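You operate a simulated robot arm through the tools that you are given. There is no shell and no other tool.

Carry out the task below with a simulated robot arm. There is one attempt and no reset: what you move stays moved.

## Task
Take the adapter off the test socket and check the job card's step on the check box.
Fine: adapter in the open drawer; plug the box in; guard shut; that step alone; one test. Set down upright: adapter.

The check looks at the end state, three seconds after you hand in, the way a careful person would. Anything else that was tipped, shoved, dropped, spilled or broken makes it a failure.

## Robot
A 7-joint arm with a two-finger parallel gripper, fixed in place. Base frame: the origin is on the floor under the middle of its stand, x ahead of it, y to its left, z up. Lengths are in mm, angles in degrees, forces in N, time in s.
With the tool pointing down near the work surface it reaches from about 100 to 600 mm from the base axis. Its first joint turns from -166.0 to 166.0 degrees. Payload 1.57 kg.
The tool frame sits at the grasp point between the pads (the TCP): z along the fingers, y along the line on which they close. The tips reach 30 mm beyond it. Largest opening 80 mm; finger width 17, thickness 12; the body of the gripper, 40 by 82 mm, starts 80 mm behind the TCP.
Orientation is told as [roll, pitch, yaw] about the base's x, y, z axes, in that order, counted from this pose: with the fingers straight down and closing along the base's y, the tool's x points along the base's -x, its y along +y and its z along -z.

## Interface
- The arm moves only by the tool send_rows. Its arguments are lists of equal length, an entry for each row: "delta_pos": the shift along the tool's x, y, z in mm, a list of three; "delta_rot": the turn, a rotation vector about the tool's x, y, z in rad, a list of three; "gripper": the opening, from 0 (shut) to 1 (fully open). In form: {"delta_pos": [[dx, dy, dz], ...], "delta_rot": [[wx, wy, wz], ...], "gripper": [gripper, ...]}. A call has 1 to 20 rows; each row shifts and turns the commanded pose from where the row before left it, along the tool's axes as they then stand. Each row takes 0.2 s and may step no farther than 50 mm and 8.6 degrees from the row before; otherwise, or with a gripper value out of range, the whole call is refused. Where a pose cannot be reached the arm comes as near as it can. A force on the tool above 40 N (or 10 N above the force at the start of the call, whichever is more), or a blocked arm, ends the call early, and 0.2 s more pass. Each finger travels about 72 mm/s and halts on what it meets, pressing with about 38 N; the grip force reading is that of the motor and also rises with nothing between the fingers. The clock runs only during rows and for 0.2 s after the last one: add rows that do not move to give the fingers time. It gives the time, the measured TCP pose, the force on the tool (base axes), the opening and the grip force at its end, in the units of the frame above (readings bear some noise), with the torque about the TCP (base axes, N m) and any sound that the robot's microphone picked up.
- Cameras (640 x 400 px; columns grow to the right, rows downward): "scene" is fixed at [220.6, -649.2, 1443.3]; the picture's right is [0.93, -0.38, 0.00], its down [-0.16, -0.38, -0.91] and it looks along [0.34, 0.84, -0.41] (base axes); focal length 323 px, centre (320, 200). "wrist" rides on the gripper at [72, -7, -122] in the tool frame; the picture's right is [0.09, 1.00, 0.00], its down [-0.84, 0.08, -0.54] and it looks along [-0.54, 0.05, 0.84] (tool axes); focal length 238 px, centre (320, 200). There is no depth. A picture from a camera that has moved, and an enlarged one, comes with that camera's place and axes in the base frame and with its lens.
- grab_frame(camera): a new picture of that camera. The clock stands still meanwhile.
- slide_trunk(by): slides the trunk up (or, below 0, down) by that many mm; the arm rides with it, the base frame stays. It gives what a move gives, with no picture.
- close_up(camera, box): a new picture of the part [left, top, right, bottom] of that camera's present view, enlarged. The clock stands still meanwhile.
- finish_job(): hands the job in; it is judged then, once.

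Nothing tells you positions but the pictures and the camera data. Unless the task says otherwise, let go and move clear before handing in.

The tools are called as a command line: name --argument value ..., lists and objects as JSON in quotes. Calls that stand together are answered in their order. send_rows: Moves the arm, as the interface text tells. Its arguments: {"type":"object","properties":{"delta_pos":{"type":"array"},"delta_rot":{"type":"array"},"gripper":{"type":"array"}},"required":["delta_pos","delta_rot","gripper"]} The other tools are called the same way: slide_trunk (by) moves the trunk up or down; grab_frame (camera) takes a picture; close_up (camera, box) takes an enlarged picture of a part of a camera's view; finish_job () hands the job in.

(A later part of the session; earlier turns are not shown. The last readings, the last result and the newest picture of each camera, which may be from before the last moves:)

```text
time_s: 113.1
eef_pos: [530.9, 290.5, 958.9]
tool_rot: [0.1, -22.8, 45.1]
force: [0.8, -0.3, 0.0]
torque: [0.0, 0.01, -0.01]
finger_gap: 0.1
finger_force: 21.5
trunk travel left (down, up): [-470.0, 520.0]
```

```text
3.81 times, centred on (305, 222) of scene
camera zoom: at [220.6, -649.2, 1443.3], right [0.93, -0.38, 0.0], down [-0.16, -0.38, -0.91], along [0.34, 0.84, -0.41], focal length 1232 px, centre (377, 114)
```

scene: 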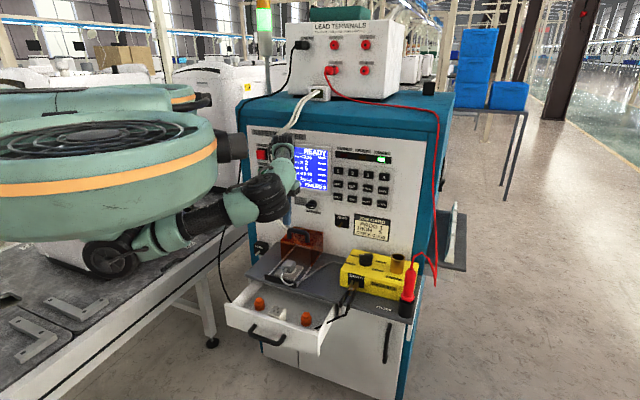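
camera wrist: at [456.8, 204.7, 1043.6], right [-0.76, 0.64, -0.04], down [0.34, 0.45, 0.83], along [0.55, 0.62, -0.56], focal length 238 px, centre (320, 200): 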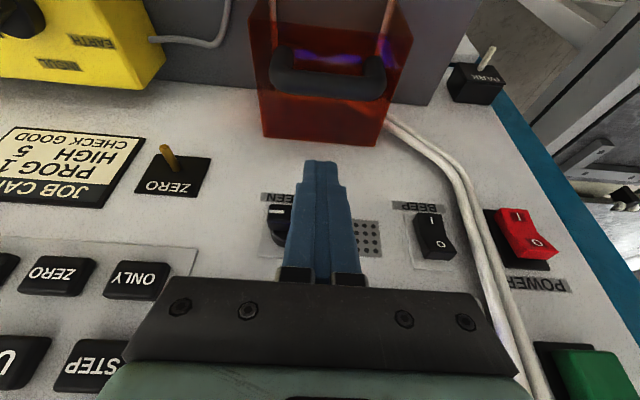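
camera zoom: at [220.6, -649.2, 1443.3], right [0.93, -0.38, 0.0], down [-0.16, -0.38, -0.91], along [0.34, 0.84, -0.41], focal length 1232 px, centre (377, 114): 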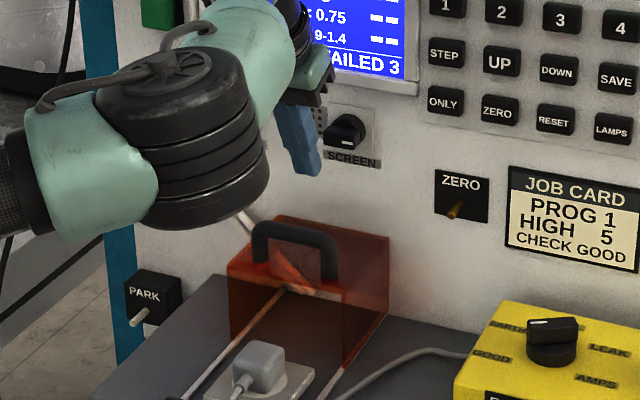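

The fingertips are above and behind the bar with clearance to the panel. Lowering them behind the handle.

send_rows --delta_pos '[[5.25, 0, 12.4], [5.25, 0, 12.4], [5.25, 0, 12.4], [5.25, 0, 12.4], [0, 0, 0]]' --delta_rot '[[0, 0, 0], [0, 0, 0], [0, 0, 0], [0, 0, 0], [0, 0, 0]]' --gripper '[0, 0, 0, 0, 0]'

grab_frame --camera "wrist"

close_up --camera "scene" --box '[265, 200, 335, 275]'

```text
time_s: 114.3
eef_pos: [531.0, 291.2, 904.5]
tool_rot: [0.0, -22.9, 45.0]
force: [-0.5, -0.2, 0.1]
torque: [-0.02, -0.03, -0.01]
finger_gap: 0.2
finger_force: 21.3
trunk travel left (down, up): [-470.0, 520.0]
```

```text
taken
camera wrist: at [456.1, 204.7, 989.6], right [-0.76, 0.64, -0.04], down [0.34, 0.45, 0.83], along [0.55, 0.62, -0.56], focal length 238 px, centre (320, 200)
```

wrist: 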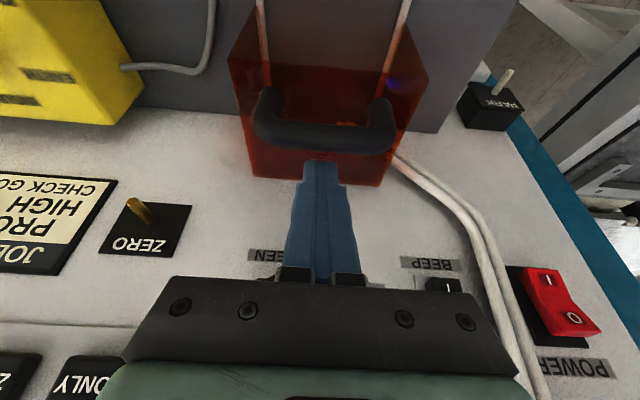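

```text
5.33 times, centred on (300, 238) of scene
camera zoom: at [220.6, -649.2, 1443.3], right [0.93, -0.38, 0.0], down [-0.16, -0.38, -0.91], along [0.34, 0.84, -0.41], focal length 1724 px, centre (427, 0)
```

zoom: 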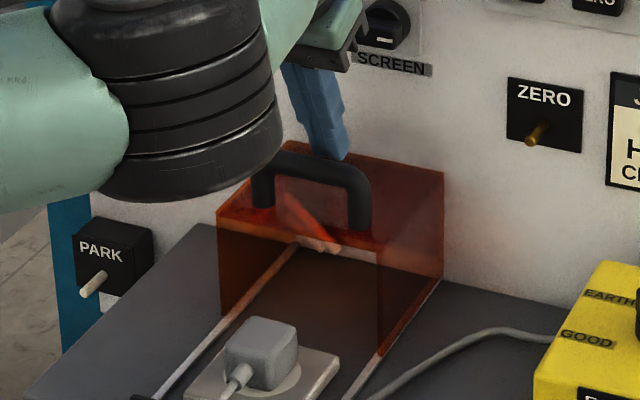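

The tips are behind the bar. I'm going 7 mm lower for a good overlap and then drawing slowly toward the robot until contact.

send_rows --delta_pos '[[2.7, 0, 6.4], [4.6, 0, -1.95], [4.6, 0, -1.95], [4.6, 0, -1.95], [0, 0, 0]]' --delta_rot '[[0, 0, 0], [0, 0, 0], [0, 0, 0], [0, 0, 0], [0, 0, 0]]' --gripper '[0, 0, 0, 0, 0]'

grab_frame --camera "wrist"

close_up --camera "scene" --box '[265, 200, 335, 275]'

```text
time_s: 115.5
eef_pos: [519.9, 279.4, 899.6]
tool_rot: [0.0, -22.9, 45.0]
force: [2.5, 2.7, 1.4]
torque: [0.05, -0.01, -0.01]
finger_gap: 0.2
finger_force: 20.7
trunk travel left (down, up): [-470.0, 520.0]
```

```text
taken
camera wrist: at [445.5, 194.2, 984.1], right [-0.76, 0.64, -0.04], down [0.34, 0.45, 0.83], along [0.55, 0.62, -0.56], focal length 238 px, centre (320, 200)
```

wrist: 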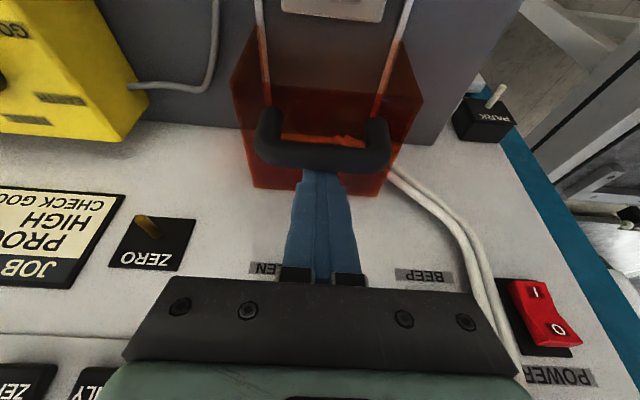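

```text
5.33 times, centred on (300, 238) of scene
camera zoom: at [220.6, -649.2, 1443.3], right [0.93, -0.38, 0.0], down [-0.16, -0.38, -0.91], along [0.34, 0.84, -0.41], focal length 1724 px, centre (427, 0)
```

zoom: 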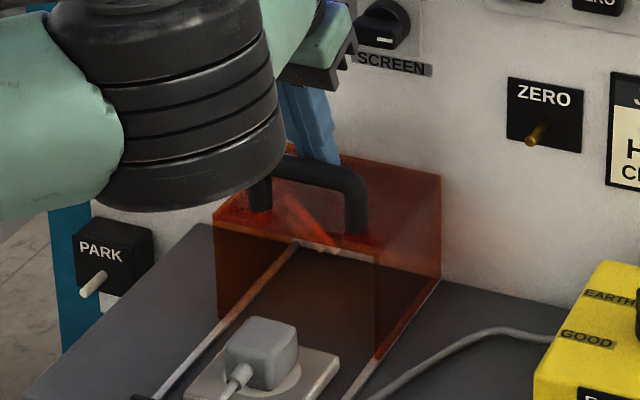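

The guard has begun to slide with about 4 N. Continuing to pull it along the rails.

send_rows --delta_pos '[[4.6, 0, -1.95], [4.6, 0, -1.95], [4.6, 0, -1.95], [4.6, 0, -1.95], [4.6, 0, -1.95], [4.6, 0, -1.95], [0, 0, 0]]' --delta_rot '[[0, 0, 0], [0, 0, 0], [0, 0, 0], [0, 0, 0], [0, 0, 0], [0, 0, 0], [0, 0, 0]]' --gripper '[0, 0, 0, 0, 0, 0, 0]'

close_up --camera "scene" --box '[255, 200, 335, 290]'

grab_frame --camera "wrist"

```text
time_s: 117.1
eef_pos: [500.3, 257.9, 897.8]
tool_rot: [0.1, -22.9, 45.0]
force: [0.6, 1.0, 0.5]
torque: [0.0, 0.01, 0.03]
finger_gap: 0.0
finger_force: 21.4
trunk travel left (down, up): [-470.0, 520.0]
```

```text
4.44 times, centred on (295, 245) of scene
camera zoom: at [220.6, -649.2, 1443.3], right [0.93, -0.38, 0.0], down [-0.16, -0.38, -0.91], along [0.34, 0.84, -0.41], focal length 1437 px, centre (431, 0)
```

zoom: 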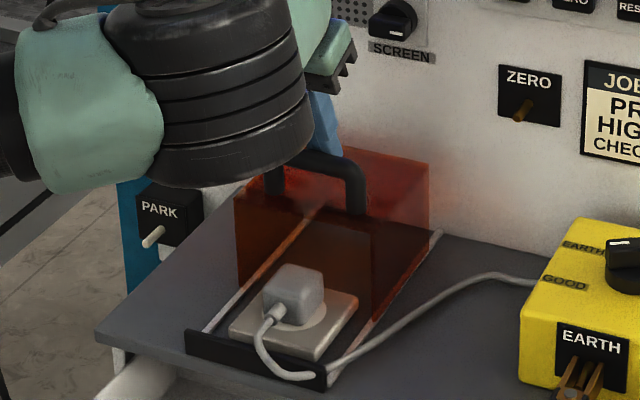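

```text
taken
camera wrist: at [424.9, 172.8, 983.7], right [-0.76, 0.64, -0.04], down [0.34, 0.45, 0.82], along [0.55, 0.62, -0.56], focal length 238 px, centre (320, 200)
```

wrist: 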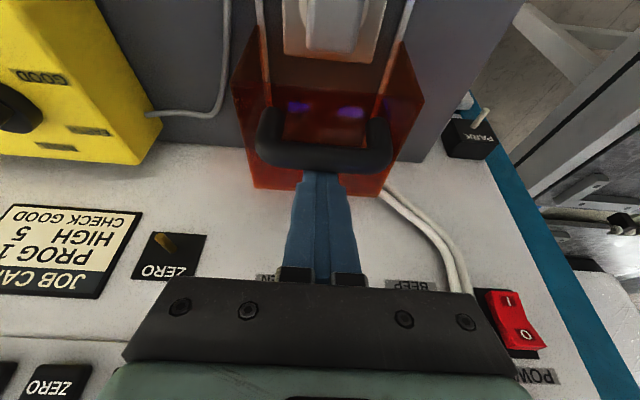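

The guard has come about 32 mm, close to the plug. Before going further I need to see whether it has a front wall that would hit the plug.

close_up --camera "scene" --box '[272, 238, 322, 278]'

close_up --camera "wrist" --box '[225, 0, 435, 200]'

close_up --camera "scene" --box '[290, 225, 340, 275]'

```text
10.00 times, centred on (297, 258) of scene
camera zoom: at [220.6, -649.2, 1443.3], right [0.93, -0.38, 0.0], down [-0.16, -0.38, -0.91], along [0.34, 0.84, -0.41], focal length 3233 px, centre (550, -380)
```

zoom: 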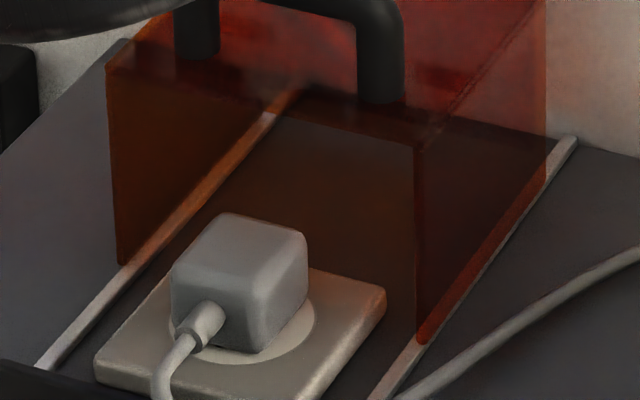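

```text
2.00 times, centred on (330, 100) of wrist
camera zoom: at [424.9, 172.8, 983.7], right [-0.76, 0.64, -0.04], down [0.34, 0.45, 0.82], along [0.55, 0.62, -0.56], focal length 477 px, centre (300, 400)
```

zoom: 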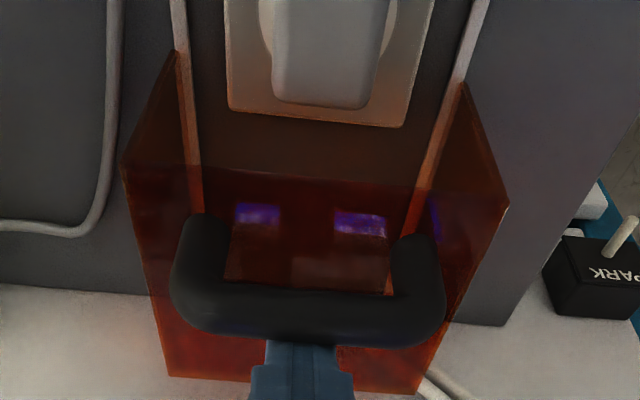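

```text
8.00 times, centred on (315, 250) of scene
camera zoom: at [220.6, -649.2, 1443.3], right [0.93, -0.38, 0.0], down [-0.16, -0.38, -0.91], along [0.34, 0.84, -0.41], focal length 2586 px, centre (360, -200)
```

zoom: 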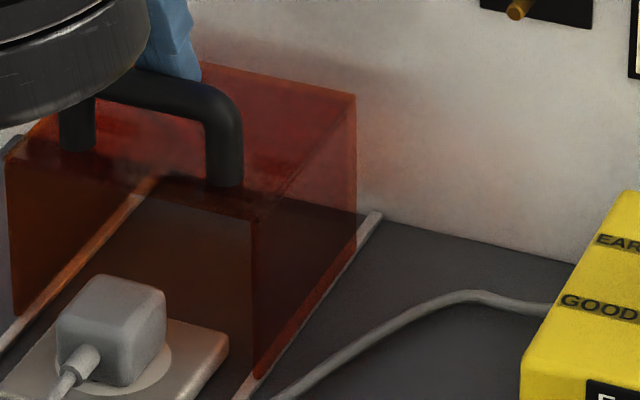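

The front looks open, with only tinted light inside, but I can't be certain. I'm advancing in small steps while watching the force and the plug.

send_rows --delta_pos '[[2.3, 0, -0.97], [2.3, 0, -0.97], [2.3, 0, -0.97], [0, 0, 0]]' --delta_rot '[[0, 0, 0], [0, 0, 0], [0, 0, 0], [0, 0, 0]]' --gripper '[0, 0, 0, 0]'

send_rows --delta_pos '[[2.3, 0, -0.97], [2.3, 0, -0.97], [0, 0, 0]]' --delta_rot '[[0, 0, 0], [0, 0, 0], [0, 0, 0]]' --gripper '[0, 0, 0]'

close_up --camera "scene" --box '[272, 238, 322, 278]'

close_up --camera "wrist" --box '[225, 0, 435, 200]'

```text
time_s: 118.1
eef_pos: [494.9, 253.6, 897.9]
tool_rot: [-0.1, -22.9, 45.1]
force: [1.0, 0.9, 0.5]
torque: [0.0, 0.0, -0.05]
finger_gap: 0.0
finger_force: 21.3
trunk travel left (down, up): [-470.0, 520.0]
```

```text
time_s: 118.9
eef_pos: [490.5, 250.5, 898.1]
tool_rot: [0.0, -22.9, 44.9]
force: [0.2, 0.8, -0.4]
torque: [-0.02, 0.0, -0.02]
finger_gap: 0.1
finger_force: 21.5
trunk travel left (down, up): [-470.0, 520.0]
```

```text
10.00 times, centred on (297, 258) of scene
camera zoom: at [220.6, -649.2, 1443.3], right [0.93, -0.38, 0.0], down [-0.16, -0.38, -0.91], along [0.34, 0.84, -0.41], focal length 3233 px, centre (550, -380)
```

zoom: 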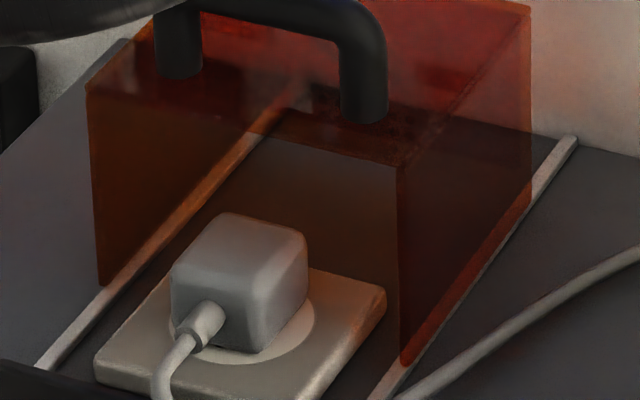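

```text
2.00 times, centred on (330, 100) of wrist
camera zoom: at [415.0, 164.1, 983.7], right [-0.76, 0.64, -0.04], down [0.34, 0.45, 0.83], along [0.55, 0.62, -0.56], focal length 477 px, centre (300, 400)
```

zoom: 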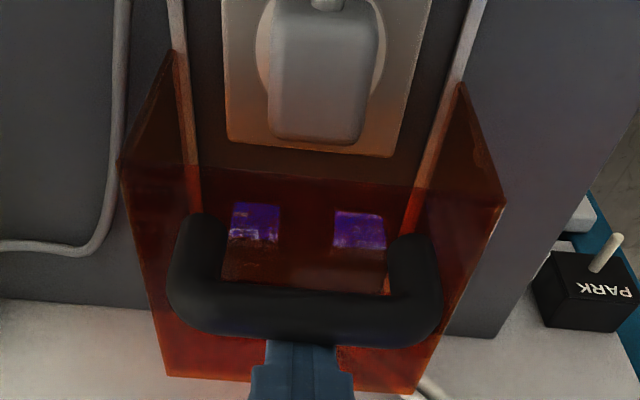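

The guard's front edge has passed over the back of the plug without touching it, so the front is open. Continuing the slide.

send_rows --delta_pos '[[4.6, 0, -1.95], [4.6, 0, -1.95], [4.6, 0, -1.95], [4.6, 0, -1.95], [4.6, 0, -1.95], [4.6, 0, -1.95], [4.6, 0, -1.95], [4.6, 0, -1.95], [0, 0, 0]]' --delta_rot '[[0, 0, 0], [0, 0, 0], [0, 0, 0], [0, 0, 0], [0, 0, 0], [0, 0, 0], [0, 0, 0], [0, 0, 0], [0, 0, 0]]' --gripper '[0, 0, 0, 0, 0, 0, 0, 0, 0]'

close_up --camera "scene" --box '[255, 220, 335, 290]'

grab_frame --camera "wrist"

```text
time_s: 120.9
eef_pos: [463.1, 221.9, 897.0]
tool_rot: [0.0, -22.9, 45.0]
force: [0.4, 0.6, -0.3]
torque: [0.01, -0.03, -0.02]
finger_gap: 0.0
finger_force: 21.2
trunk travel left (down, up): [-470.0, 520.0]
```

```text
5.71 times, centred on (295, 255) of scene
camera zoom: at [220.6, -649.2, 1443.3], right [0.93, -0.38, 0.0], down [-0.16, -0.38, -0.91], along [0.34, 0.84, -0.41], focal length 1847 px, centre (463, -114)
```

zoom: 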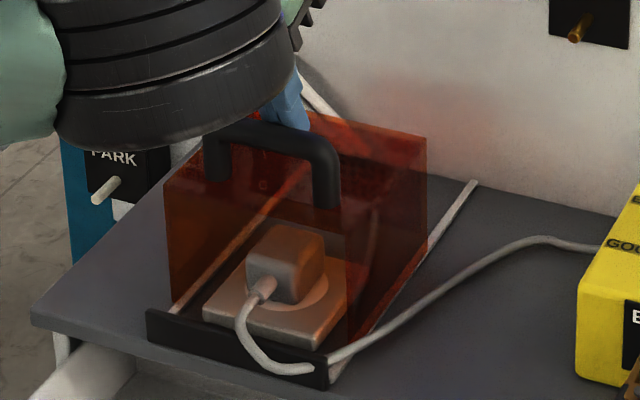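

```text
taken
camera wrist: at [388.1, 136.2, 983.6], right [-0.76, 0.64, -0.04], down [0.34, 0.45, 0.83], along [0.55, 0.62, -0.56], focal length 238 px, centre (320, 200)
```

wrist: 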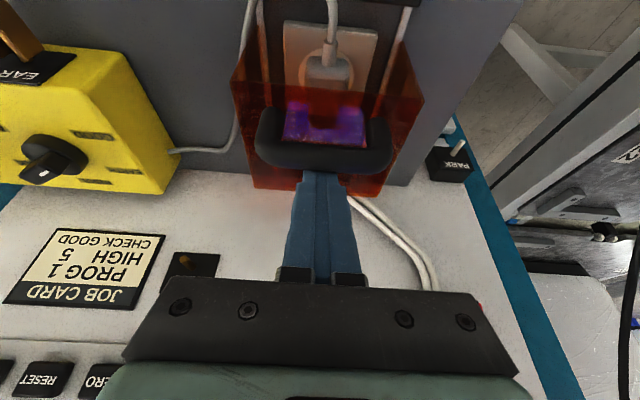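

The guard is mostly over the plug now. Continuing to the front stop in smaller steps.

send_rows --delta_pos '[[3.68, 0, -1.56], [3.68, 0, -1.56], [3.68, 0, -1.56], [3.68, 0, -1.56], [0, 0, 0]]' --delta_rot '[[0, 0, 0], [0, 0, 0], [0, 0, 0], [0, 0, 0], [0, 0, 0]]' --gripper '[0, 0, 0, 0, 0]'

send_rows --delta_pos '[[2.76, 0, -1.17], [2.76, 0, -1.17], [0, 0, 0]]' --delta_rot '[[0, 0, 0], [0, 0, 0], [0, 0, 0]]' --gripper '[0, 0, 0]'

close_up --camera "scene" --box '[255, 220, 335, 290]'

```text
time_s: 122.1
eef_pos: [451.1, 209.4, 897.8]
tool_rot: [-0.1, -22.9, 45.0]
force: [-0.6, -0.7, 0.8]
torque: [-0.02, -0.05, -0.02]
finger_gap: 0.0
finger_force: 21.2
trunk travel left (down, up): [-470.0, 520.0]
```

```text
time_s: 122.9
eef_pos: [447.3, 205.0, 900.5]
tool_rot: [-0.1, -22.9, 44.9]
force: [0.5, 0.2, -0.6]
torque: [0.01, -0.05, 0.0]
finger_gap: 0.0
finger_force: 21.2
trunk travel left (down, up): [-470.0, 520.0]
```

```text
5.71 times, centred on (295, 255) of scene
camera zoom: at [220.6, -649.2, 1443.3], right [0.93, -0.38, 0.0], down [-0.16, -0.38, -0.91], along [0.34, 0.84, -0.41], focal length 1847 px, centre (463, -114)
```

zoom: 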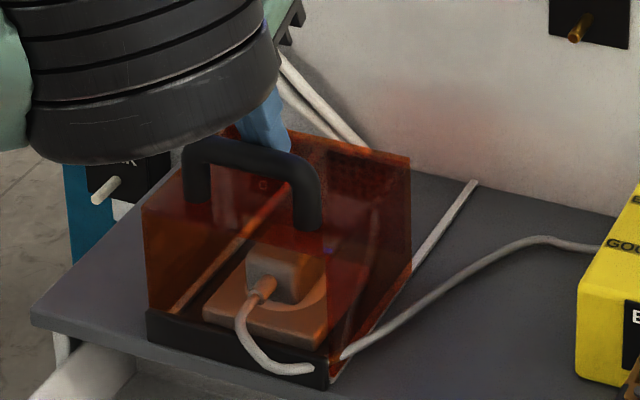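

The guard is nearly at the front stop. Continuing until I feel it seat.

send_rows --delta_pos '[[2.76, 0, -1.17], [2.76, 0, -1.17], [0, 0, 0]]' --delta_rot '[[0, 0, 0], [0, 0, 0], [0, 0, 0]]' --gripper '[0, 0, 0]'

send_rows --delta_pos '[[2.76, 0, -1.17], [0, 0, 0]]' --delta_rot '[[0, 0, 0], [0, 0, 0]]' --gripper '[0, 0]'

close_up --camera "scene" --box '[255, 220, 335, 290]'

```text
time_s: 123.7
eef_pos: [446.1, 205.1, 899.8]
tool_rot: [0.0, -23.4, 44.9]
force: [17.6, 18.2, 5.3]
torque: [0.34, -0.21, 0.01]
finger_gap: 0.0
finger_force: 21.9
trunk travel left (down, up): [-470.0, 520.0]
```

```text
time_s: 124.3
eef_pos: [445.5, 203.8, 900.7]
tool_rot: [0.1, -23.6, 45.1]
force: [26.1, 26.4, 3.0]
torque: [0.24, -0.61, -0.15]
finger_gap: 0.2
finger_force: 20.2
trunk travel left (down, up): [-470.0, 520.0]
```

```text
5.71 times, centred on (295, 255) of scene
camera zoom: at [220.6, -649.2, 1443.3], right [0.93, -0.38, 0.0], down [-0.16, -0.38, -0.91], along [0.34, 0.84, -0.41], focal length 1847 px, centre (463, -114)
```

zoom: 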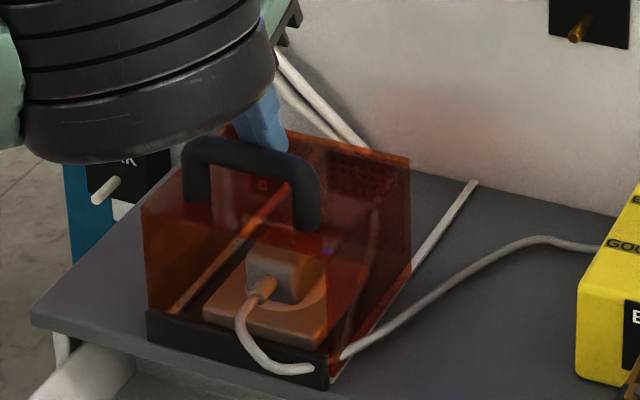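

The guard is firmly against its front stop (37 N). Backing the fingers away from the bar and lifting clear.

send_rows --delta_pos '[[-4.6, 0, 1.95], [-4.6, 0, 1.95], [-4.6, 0, 1.95], [-7.8, 0, -18.4], [-7.8, 0, -18.4], [-7.8, 0, -18.4], [-7.8, 0, -18.4], [-7.8, 0, -18.4], [0, 0, 0]]' --delta_rot '[[0, 0, 0], [0, 0, 0], [0, 0, 0], [0, 0, 0], [0, 0, 0], [0, 0, 0], [0, 0, 0], [0, 0, 0], [0, 0, 0]]' --gripper '[0, 0, 0, 0, 0, 0, 0, 0, 0]'

grab_frame --camera "scene"

close_up --camera "scene" --box '[255, 220, 335, 290]'

close_up --camera "scene" --box '[240, 120, 400, 220]'

grab_frame --camera "wrist"

```text
time_s: 126.3
eef_pos: [452.0, 210.2, 997.6]
tool_rot: [0.0, -22.9, 44.9]
force: [-0.4, 0.0, 0.0]
torque: [0.0, 0.0, 0.04]
finger_gap: 0.2
finger_force: 20.8
trunk travel left (down, up): [-470.0, 520.0]
```

```text
taken
```

scene: 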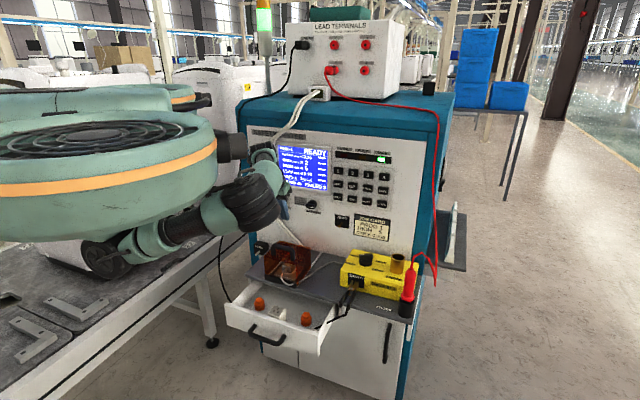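

```text
5.71 times, centred on (295, 255) of scene
camera zoom: at [220.6, -649.2, 1443.3], right [0.93, -0.38, 0.0], down [-0.16, -0.38, -0.91], along [0.34, 0.84, -0.41], focal length 1847 px, centre (463, -114)
```

zoom: 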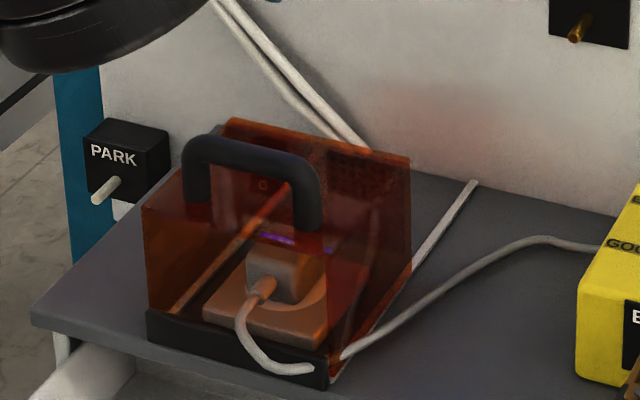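

```text
4.00 times, centred on (320, 170) of scene
camera zoom: at [220.6, -649.2, 1443.3], right [0.93, -0.38, 0.0], down [-0.16, -0.38, -0.91], along [0.34, 0.84, -0.41], focal length 1293 px, centre (320, 320)
```

zoom: 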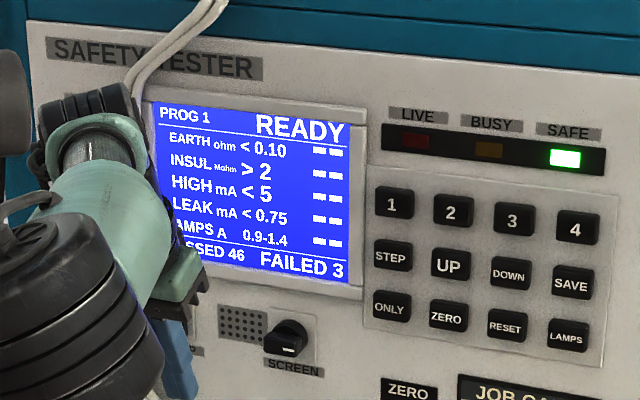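

```text
taken
camera wrist: at [376.1, 124.4, 1083.5], right [-0.76, 0.64, -0.04], down [0.34, 0.45, 0.83], along [0.55, 0.62, -0.56], focal length 238 px, centre (320, 200)
```

wrist: 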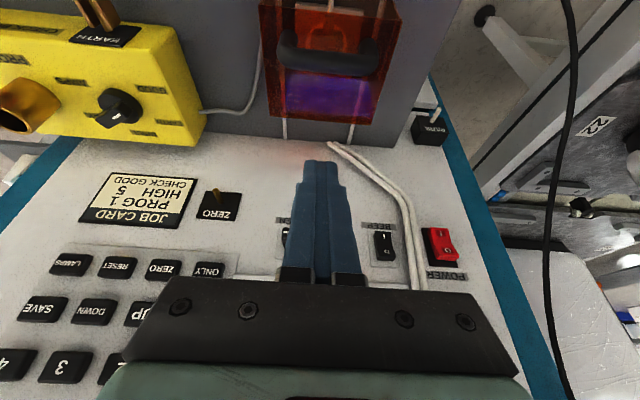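

The guard is shut over the plug and everything nearby is undisturbed. Next are the keys: STEP is near u≈289, z≈1058 on the panel (w≈631). I'm moving in front of it before turning the tool horizontal.

send_rows --delta_pos '[[-22.4, -29.5, -6.8], [-22.4, -29.5, -6.8], [-22.4, -29.5, -6.8], [-22.4, -29.5, -6.8], [0, 0, 0]]' --delta_rot '[[0, 0, 0], [0, 0, 0], [0, 0, 0], [0, 0, 0], [0, 0, 0]]' --gripper '[0, 0, 0, 0, 0]'

grab_frame --camera "scene"

grab_frame --camera "wrist"

```text
time_s: 127.5
eef_pos: [585.3, 178.0, 1060.0]
tool_rot: [0.0, -22.8, 45.0]
force: [-0.2, -0.4, 0.5]
torque: [0.0, -0.01, 0.0]
finger_gap: 0.0
finger_force: 21.2
trunk travel left (down, up): [-470.0, 520.0]
```

```text
taken
```

scene: 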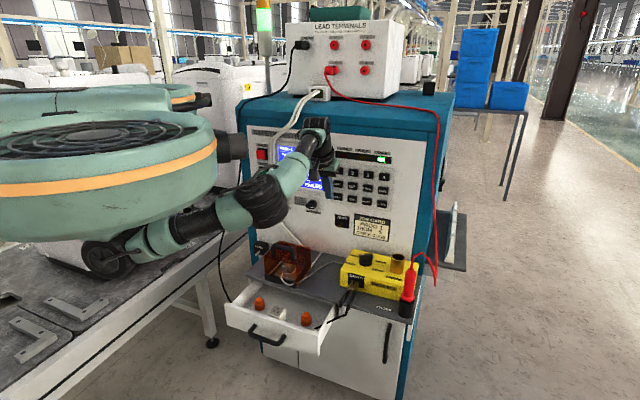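

```text
taken
camera wrist: at [510.5, 91.6, 1145.3], right [-0.76, 0.64, -0.04], down [0.34, 0.45, 0.83], along [0.55, 0.62, -0.56], focal length 238 px, centre (320, 200)
```

wrist: 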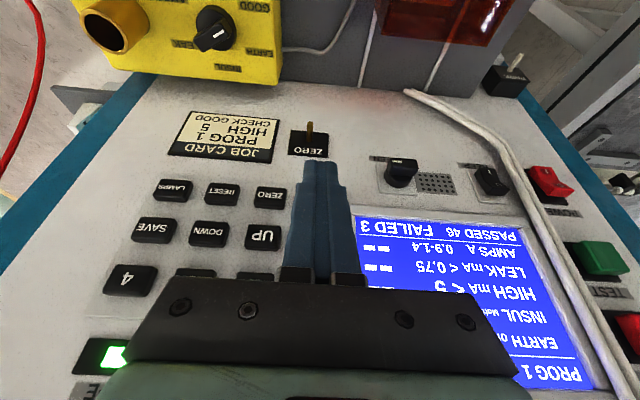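

STEP is at about u=286, z=1052 and ONLY at u=286, z=1005; TEST is at u≈2, z≈1049. I'm now tipping the tool to horizontal in two stages.

send_rows --delta_pos '[[0, 0, 0], [0, 0, 0], [0, 0, 0], [0, 0, 0], [0, 0, 0], [0, 0, 0]]' --delta_rot '[[0, -0.13, 0], [0, -0.13, 0], [0, -0.13, 0], [0, -0.13, 0], [0, -0.13, 0], [0, 0, 0]]' --gripper '[0, 0, 0, 0, 0, 0]'

grab_frame --camera "scene"

grab_frame --camera "wrist"

```text
time_s: 128.9
eef_pos: [584.6, 177.5, 1059.7]
tool_rot: [0.1, -60.3, 44.9]
force: [0.4, -0.2, -0.2]
torque: [0.01, 0.02, 0.02]
finger_gap: 0.0
finger_force: 21.1
trunk travel left (down, up): [-470.0, 520.0]
```

```text
taken
```

scene: 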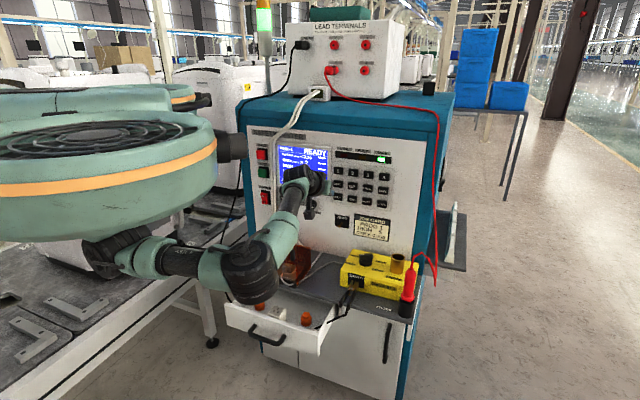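

```text
taken
camera wrist: at [489.9, 72.4, 1057.6], right [-0.74, 0.67, -0.08], down [-0.09, 0.01, 1.0], along [0.67, 0.74, 0.05], focal length 238 px, centre (320, 200)
```

wrist: 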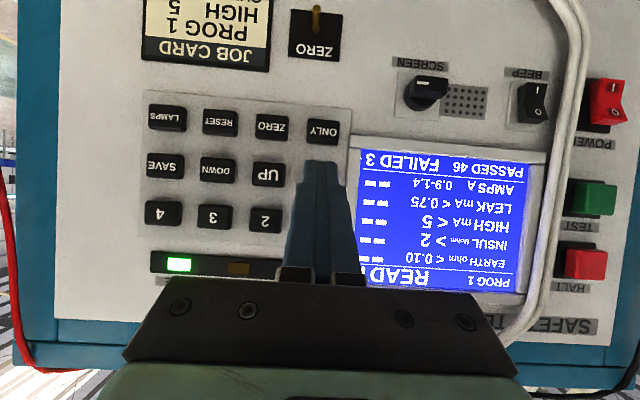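

From here I can see the whole panel and screen, upside down. STEP works out at u≈286.5, z≈1046 and ONLY at z≈1001. Approaching STEP with the fingertip edge, stopping about 10 mm short.

send_rows --delta_pos '[[-6.8, 0.5, 15.3], [-6.8, 0.5, 15.3], [-6.8, 0.4, 15.3], [0, 0, 0]]' --delta_rot '[[0, 0, 0], [0, 0, 0], [0, 0, 0], [0, 0, 0]]' --gripper '[0, 0, 0, 0]'

grab_frame --camera "wrist"

close_up --camera "scene" --box '[280, 150, 380, 225]'

```text
time_s: 129.9
eef_pos: [620.4, 213.9, 1054.6]
tool_rot: [0.0, -60.3, 44.8]
force: [0.2, 0.3, -0.5]
torque: [0.01, -0.01, 0.0]
finger_gap: 0.0
finger_force: 20.9
trunk travel left (down, up): [-470.0, 520.0]
```

```text
taken
camera wrist: at [525.4, 107.4, 1052.8], right [-0.74, 0.67, -0.08], down [-0.09, 0.02, 1.0], along [0.67, 0.74, 0.05], focal length 238 px, centre (320, 200)
```

wrist: 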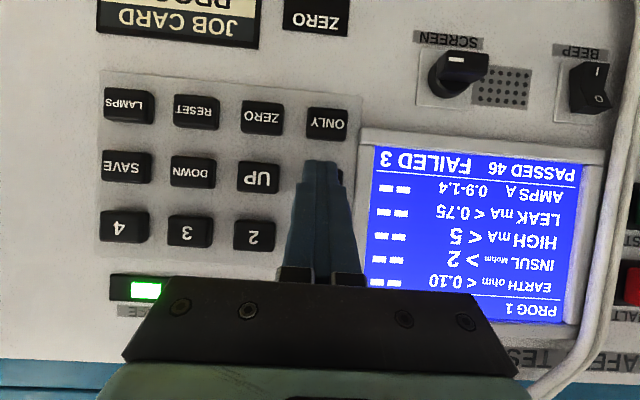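

```text
5.33 times, centred on (330, 188) of scene
camera zoom: at [220.6, -649.2, 1443.3], right [0.93, -0.38, 0.0], down [-0.16, -0.38, -0.91], along [0.34, 0.84, -0.41], focal length 1724 px, centre (267, 267)
```

zoom: 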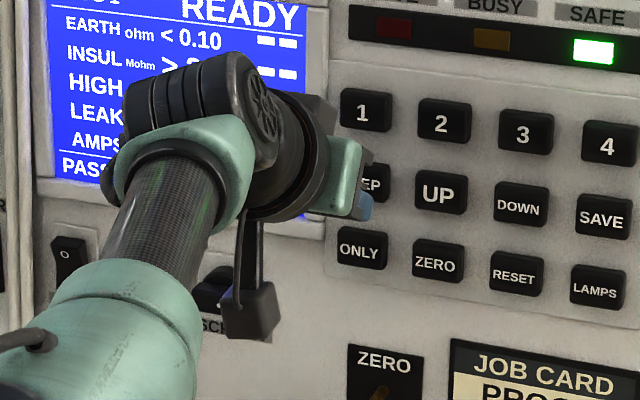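

The fingertip is lined up with STEP, about 8–12 mm away. Advancing 3 mm at a time until it clicks.

send_rows --delta_pos '[[-1.49, 0, 2.61], [-1.49, 0, 2.61], [0, 0, 0]]' --delta_rot '[[0, 0, 0], [0, 0, 0], [0, 0, 0]]' --gripper '[0, 0, 0]'

send_rows --delta_pos '[[-0.99, 0, 1.74], [0, 0, 0]]' --delta_rot '[[0, 0, 0], [0, 0, 0]]' --gripper '[0, 0]'

grab_frame --camera "wrist"

```text
time_s: 130.7
eef_pos: [624.7, 216.4, 1053.0]
tool_rot: [0.1, -60.3, 45.0]
force: [0.0, 0.3, -0.8]
torque: [0.0, -0.02, -0.03]
finger_gap: 0.0
finger_force: 21.6
trunk travel left (down, up): [-470.0, 520.0]
```

```text
time_s: 131.3
eef_pos: [626.4, 217.9, 1053.5]
tool_rot: [0.1, -60.3, 44.9]
force: [-0.1, -0.3, 0.1]
torque: [0.0, -0.01, 0.01]
finger_gap: 0.0
finger_force: 21.9
trunk travel left (down, up): [-470.0, 520.0]
```

```text
taken
camera wrist: at [530.0, 113.3, 1052.3], right [-0.74, 0.67, -0.08], down [-0.09, 0.02, 1.0], along [0.67, 0.74, 0.05], focal length 238 px, centre (320, 200)
```

wrist: 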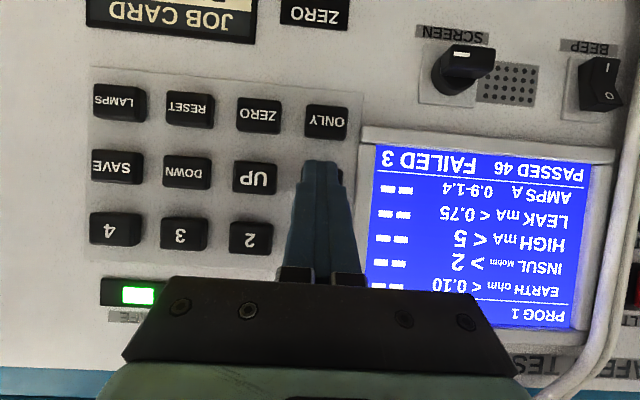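

Not touching yet. Continuing in 2 mm steps.

send_rows --delta_pos '[[-0.99, 0, 1.74], [0, 0, 0]]' --delta_rot '[[0, 0, 0], [0, 0, 0]]' --gripper '[0, 0]'

send_rows --delta_pos '[[-0.99, 0, 1.74], [0, 0, 0]]' --delta_rot '[[0, 0, 0], [0, 0, 0]]' --gripper '[0, 0]'

close_up --camera "scene" --box '[280, 150, 380, 225]'

```text
time_s: 131.9
eef_pos: [625.4, 218.5, 1053.1]
tool_rot: [0.1, -60.1, 44.9]
force: [0.8, 0.4, 0.3]
torque: [0.0, 0.04, -0.01]
finger_gap: 0.1
finger_force: 21.6
trunk travel left (down, up): [-470.0, 520.0]
```

```text
time_s: 132.5
eef_pos: [628.3, 222.5, 1053.8]
tool_rot: [0.0, -60.2, 44.9]
force: [0.5, -1.0, -0.6]
torque: [0.01, 0.01, -0.01]
finger_gap: 0.0
finger_force: 21.0
trunk travel left (down, up): [-470.0, 520.0]
```

```text
5.33 times, centred on (330, 188) of scene
camera zoom: at [220.6, -649.2, 1443.3], right [0.93, -0.38, 0.0], down [-0.16, -0.38, -0.91], along [0.34, 0.84, -0.41], focal length 1724 px, centre (267, 267)
```

zoom: 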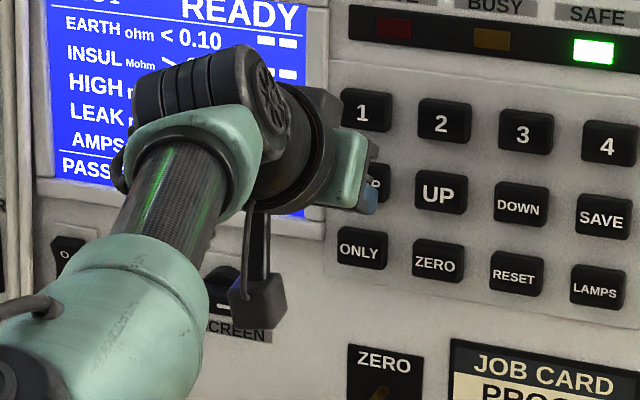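

Close, but no contact yet. Continuing.

send_rows --delta_pos '[[-0.99, 0, 1.74], [0, 0, 0]]' --delta_rot '[[0, 0, 0], [0, 0, 0]]' --gripper '[0, 0]'

send_rows --delta_pos '[[-0.99, 0, 1.74], [0, 0, 0]]' --delta_rot '[[0, 0, 0], [0, 0, 0]]' --gripper '[0, 0]'

grab_frame --camera "wrist"

```text
time_s: 133.1
eef_pos: [627.9, 222.3, 1052.6]
tool_rot: [0.0, -60.2, 44.9]
force: [-0.2, 0.3, 0.7]
torque: [0.02, 0.0, -0.01]
finger_gap: 0.1
finger_force: 21.0
trunk travel left (down, up): [-470.0, 520.0]
```

```text
time_s: 133.7
eef_pos: [630.7, 224.0, 1053.2]
tool_rot: [0.1, -60.0, 44.9]
force: [-1.7, -2.6, -0.9]
torque: [-0.03, 0.03, 0.01]
finger_gap: 0.0
finger_force: 21.2
trunk travel left (down, up): [-470.0, 520.0]
heard: click
```

```text
taken
camera wrist: at [535.7, 119.5, 1052.8], right [-0.74, 0.67, -0.08], down [-0.09, 0.02, 1.0], along [0.67, 0.74, 0.05], focal length 238 px, centre (320, 200)
```

wrist: 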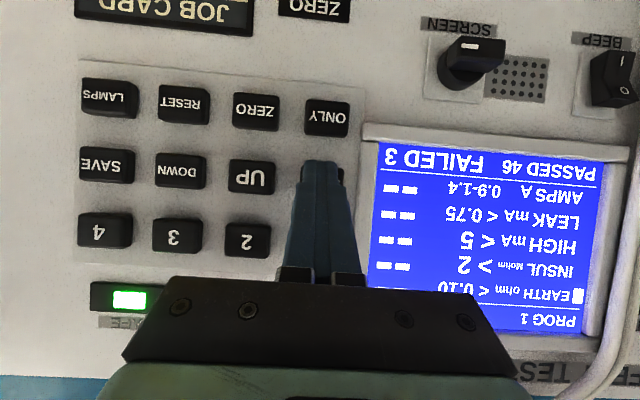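

STEP clicked and a marker appeared beside EARTH on the screen. Backing off 6 mm to release, then I'll check it.

send_rows --delta_pos '[[1.49, 0, -2.61], [1.49, 0, -2.61], [0, 0, 0]]' --delta_rot '[[0, 0, 0], [0, 0, 0], [0, 0, 0]]' --gripper '[0, 0, 0]'

close_up --camera "wrist" --box '[350, 120, 620, 340]'

```text
time_s: 134.5
eef_pos: [627.4, 220.0, 1054.1]
tool_rot: [0.1, -60.3, 44.9]
force: [0.5, 0.3, 0.0]
torque: [0.03, 0.0, -0.01]
finger_gap: 0.0
finger_force: 21.4
trunk travel left (down, up): [-470.0, 520.0]
```

```text
1.82 times, centred on (485, 230) of wrist
camera zoom: at [531.7, 115.7, 1052.7], right [-0.74, 0.67, -0.08], down [-0.09, 0.02, 1.0], along [0.67, 0.74, 0.05], focal length 433 px, centre (20, 146)
```

zoom: 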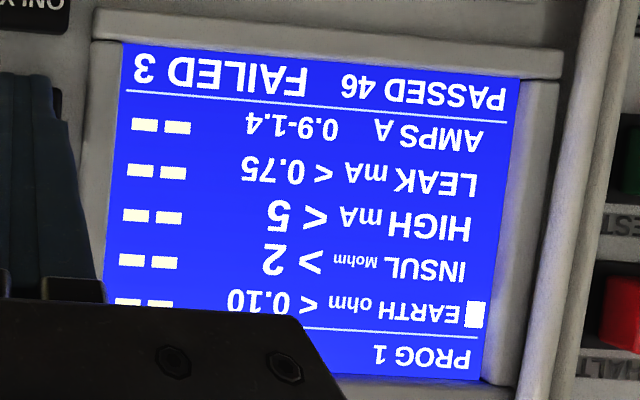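

The marker is on EARTH. Pressing STEP a second time.

send_rows --delta_pos '[[-1.49, 0, 2.61], [-1.49, 0, 2.61], [0, 0, 0]]' --delta_rot '[[0, 0, 0], [0, 0, 0], [0, 0, 0]]' --gripper '[0, 0, 0]'

close_up --camera "wrist" --box '[350, 120, 620, 340]'

```text
time_s: 135.3
eef_pos: [630.5, 224.7, 1054.0]
tool_rot: [0.0, -60.2, 45.0]
force: [-2.4, -0.9, -0.2]
torque: [-0.03, 0.07, 0.02]
finger_gap: 0.1
finger_force: 20.8
trunk travel left (down, up): [-470.0, 520.0]
heard: click
```

```text
1.82 times, centred on (485, 230) of wrist
camera zoom: at [536.1, 119.7, 1052.5], right [-0.74, 0.67, -0.08], down [-0.09, 0.02, 1.0], along [0.67, 0.74, 0.05], focal length 433 px, centre (20, 146)
```

zoom: 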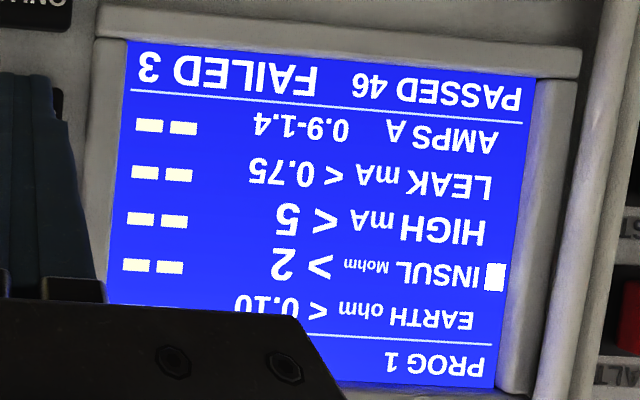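

The marker has moved to INSUL. One more release and press should put it on HIGH.

send_rows --delta_pos '[[1.49, 0, -2.61], [1.49, 0, -2.61], [0, 0, 0]]' --delta_rot '[[0, 0, 0], [0, 0, 0], [0, 0, 0]]' --gripper '[0, 0, 0]'

send_rows --delta_pos '[[-1.49, 0, 2.61], [-1.49, 0, 2.61], [0, 0, 0]]' --delta_rot '[[0, 0, 0], [0, 0, 0], [0, 0, 0]]' --gripper '[0, 0, 0]'

close_up --camera "wrist" --box '[350, 120, 620, 340]'

```text
time_s: 136.1
eef_pos: [627.2, 220.1, 1052.4]
tool_rot: [-0.1, -60.2, 44.9]
force: [0.0, 0.5, -0.5]
torque: [0.0, -0.03, 0.01]
finger_gap: 0.4
finger_force: 21.1
trunk travel left (down, up): [-470.0, 520.0]
```

```text
time_s: 136.9
eef_pos: [631.7, 225.1, 1053.5]
tool_rot: [0.1, -60.0, 44.9]
force: [-1.5, -0.8, -1.7]
torque: [-0.04, 0.05, 0.02]
finger_gap: 0.1
finger_force: 21.5
trunk travel left (down, up): [-470.0, 520.0]
heard: click
```

```text
1.82 times, centred on (485, 230) of wrist
camera zoom: at [536.0, 120.1, 1052.6], right [-0.74, 0.67, -0.08], down [-0.09, 0.02, 1.0], along [0.67, 0.74, 0.05], focal length 433 px, centre (20, 146)
```

zoom: 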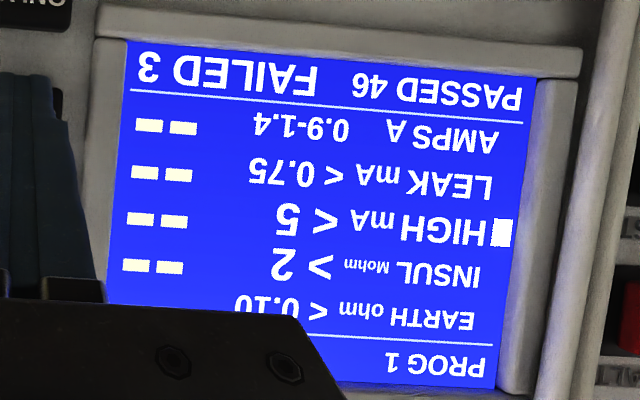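

HIGH is marked, and its limit of 5 matches the card. Backing off and moving down 45 mm to the ONLY key.

send_rows --delta_pos '[[2.98, 0, -5.22], [2.98, 0, -5.22], [1.49, 0, -2.61], [19.5, 0, 11.1], [19.5, 0, 11.1], [0, 0, 0]]' --delta_rot '[[0, 0, 0], [0, 0, 0], [0, 0, 0], [0, 0, 0], [0, 0, 0], [0, 0, 0]]' --gripper '[0, 0, 0, 0, 0, 0]'

grab_frame --camera "wrist"

close_up --camera "scene" --box '[270, 130, 390, 230]'

grab_frame --camera "scene"

```text
time_s: 138.3
eef_pos: [619.0, 213.1, 1008.7]
tool_rot: [0.0, -60.2, 45.0]
force: [-0.8, -0.4, -0.2]
torque: [0.01, -0.01, -0.02]
finger_gap: 0.0
finger_force: 21.3
trunk travel left (down, up): [-470.0, 520.0]
```

```text
taken
camera wrist: at [524.4, 108.0, 1007.4], right [-0.74, 0.67, -0.08], down [-0.09, 0.02, 1.0], along [0.67, 0.74, 0.05], focal length 238 px, centre (320, 200)
```

wrist: 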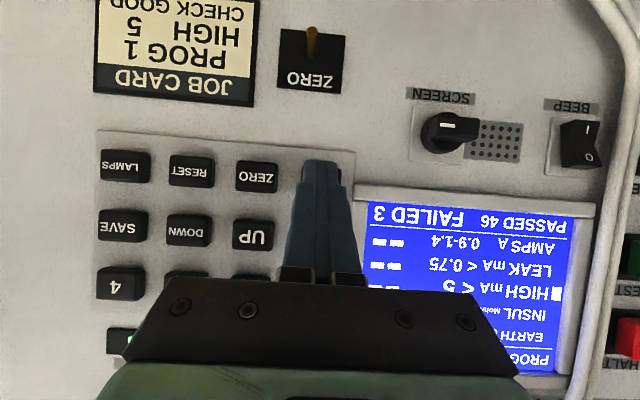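

```text
4.00 times, centred on (330, 180) of scene
camera zoom: at [220.6, -649.2, 1443.3], right [0.93, -0.38, 0.0], down [-0.16, -0.38, -0.91], along [0.34, 0.84, -0.41], focal length 1293 px, centre (280, 280)
```

zoom: 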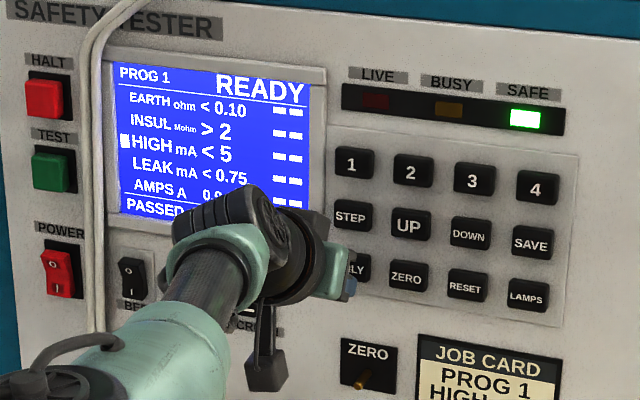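

```text
taken
```

scene: 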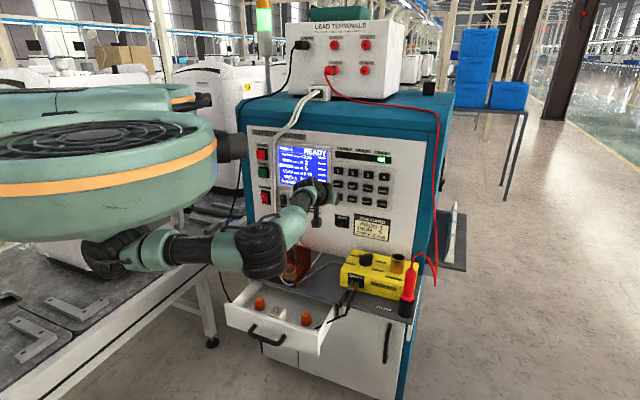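

The scene view confirms the marker on HIGH. Advancing onto ONLY.

send_rows --delta_pos '[[-1.99, 0, 3.48], [-1.99, 0, 3.48], [-1.99, 0, 3.48], [0, 0, 0]]' --delta_rot '[[0, 0, 0], [0, 0, 0], [0, 0, 0], [0, 0, 0]]' --gripper '[0, 0, 0, 0]'

send_rows --delta_pos '[[-0.99, 0, 1.74], [0, 0, 0]]' --delta_rot '[[0, 0, 0], [0, 0, 0]]' --gripper '[0, 0]'

close_up --camera "scene" --box '[270, 130, 390, 230]'

```text
time_s: 139.3
eef_pos: [628.3, 221.7, 1008.8]
tool_rot: [0.1, -60.2, 44.9]
force: [-0.5, -0.6, 0.6]
torque: [-0.01, 0.0, -0.02]
finger_gap: 0.2
finger_force: 21.4
trunk travel left (down, up): [-470.0, 520.0]
```

```text
time_s: 139.9
eef_pos: [629.2, 224.2, 1008.6]
tool_rot: [0.0, -60.3, 44.9]
force: [0.2, -1.4, 0.3]
torque: [0.02, 0.03, -0.04]
finger_gap: 0.0
finger_force: 21.7
trunk travel left (down, up): [-470.0, 520.0]
```

```text
4.00 times, centred on (330, 180) of scene
camera zoom: at [220.6, -649.2, 1443.3], right [0.93, -0.38, 0.0], down [-0.16, -0.38, -0.91], along [0.34, 0.84, -0.41], focal length 1293 px, centre (280, 280)
```

zoom: 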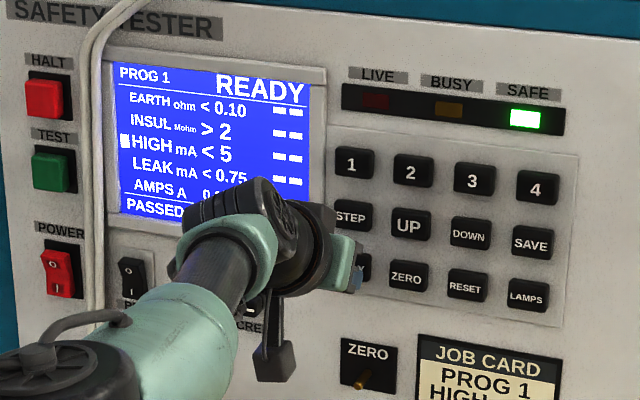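

Light contact is starting. A little further.

send_rows --delta_pos '[[-0.75, 0, 1.3], [0, 0, 0]]' --delta_rot '[[0, 0, 0], [0, 0, 0]]' --gripper '[0, 0]'

close_up --camera "scene" --box '[270, 130, 390, 230]'

```text
time_s: 140.5
eef_pos: [631.5, 225.3, 1008.6]
tool_rot: [0.0, -60.2, 45.0]
force: [-2.4, -1.2, -1.4]
torque: [-0.09, 0.06, -0.01]
finger_gap: 0.0
finger_force: 21.3
trunk travel left (down, up): [-470.0, 520.0]
heard: click
```

```text
4.00 times, centred on (330, 180) of scene
camera zoom: at [220.6, -649.2, 1443.3], right [0.93, -0.38, 0.0], down [-0.16, -0.38, -0.91], along [0.34, 0.84, -0.41], focal length 1293 px, centre (280, 280)
```

zoom: 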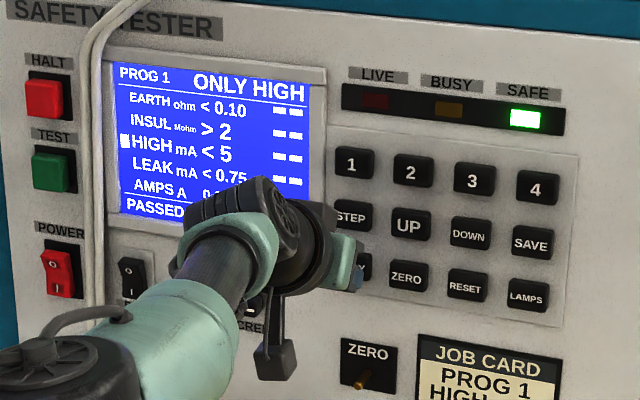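

The screen now reads ONLY HIGH. I'm retracting 40 mm and moving left toward the TEST button in stages, keeping well clear of the panel and the hanging white cable.

send_rows --delta_pos '[[4.97, 0, -8.7], [9.93, 0, -17.4], [4.97, 0, -8.7], [-5.8, 40, -3.3], [-5.8, 40, -3.3], [-5.8, 40, -3.3], [0, 0, 0]]' --delta_rot '[[0, 0, 0], [0, 0, 0], [0, 0, 0], [0, 0, 0], [0, 0, 0], [0, 0, 0], [0, 0, 0]]' --gripper '[0, 0, 0, 0, 0, 0, 0]'

grab_frame --camera "scene"

grab_frame --camera "wrist"

```text
time_s: 142.1
eef_pos: [519.8, 283.8, 1031.2]
tool_rot: [0.1, -60.3, 44.8]
force: [-0.8, -0.3, -0.2]
torque: [0.0, 0.02, 0.0]
finger_gap: 0.0
finger_force: 21.5
trunk travel left (down, up): [-470.0, 520.0]
```

```text
taken
```

scene: 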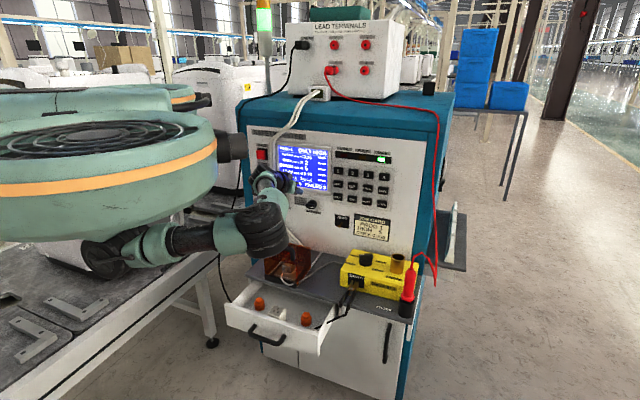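

```text
taken
camera wrist: at [424.3, 178.5, 1029.8], right [-0.74, 0.67, -0.08], down [-0.09, 0.02, 1.0], along [0.67, 0.74, 0.05], focal length 238 px, centre (320, 200)
```

wrist: 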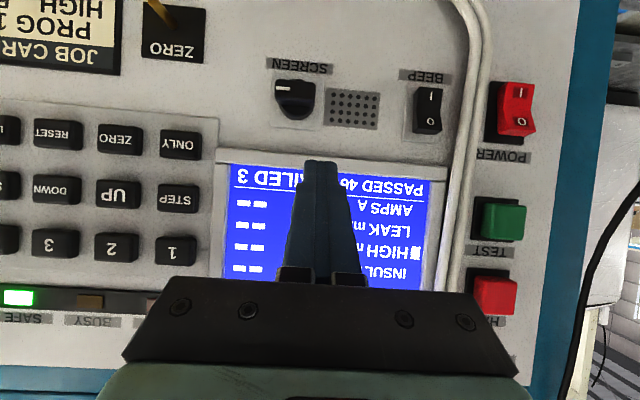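

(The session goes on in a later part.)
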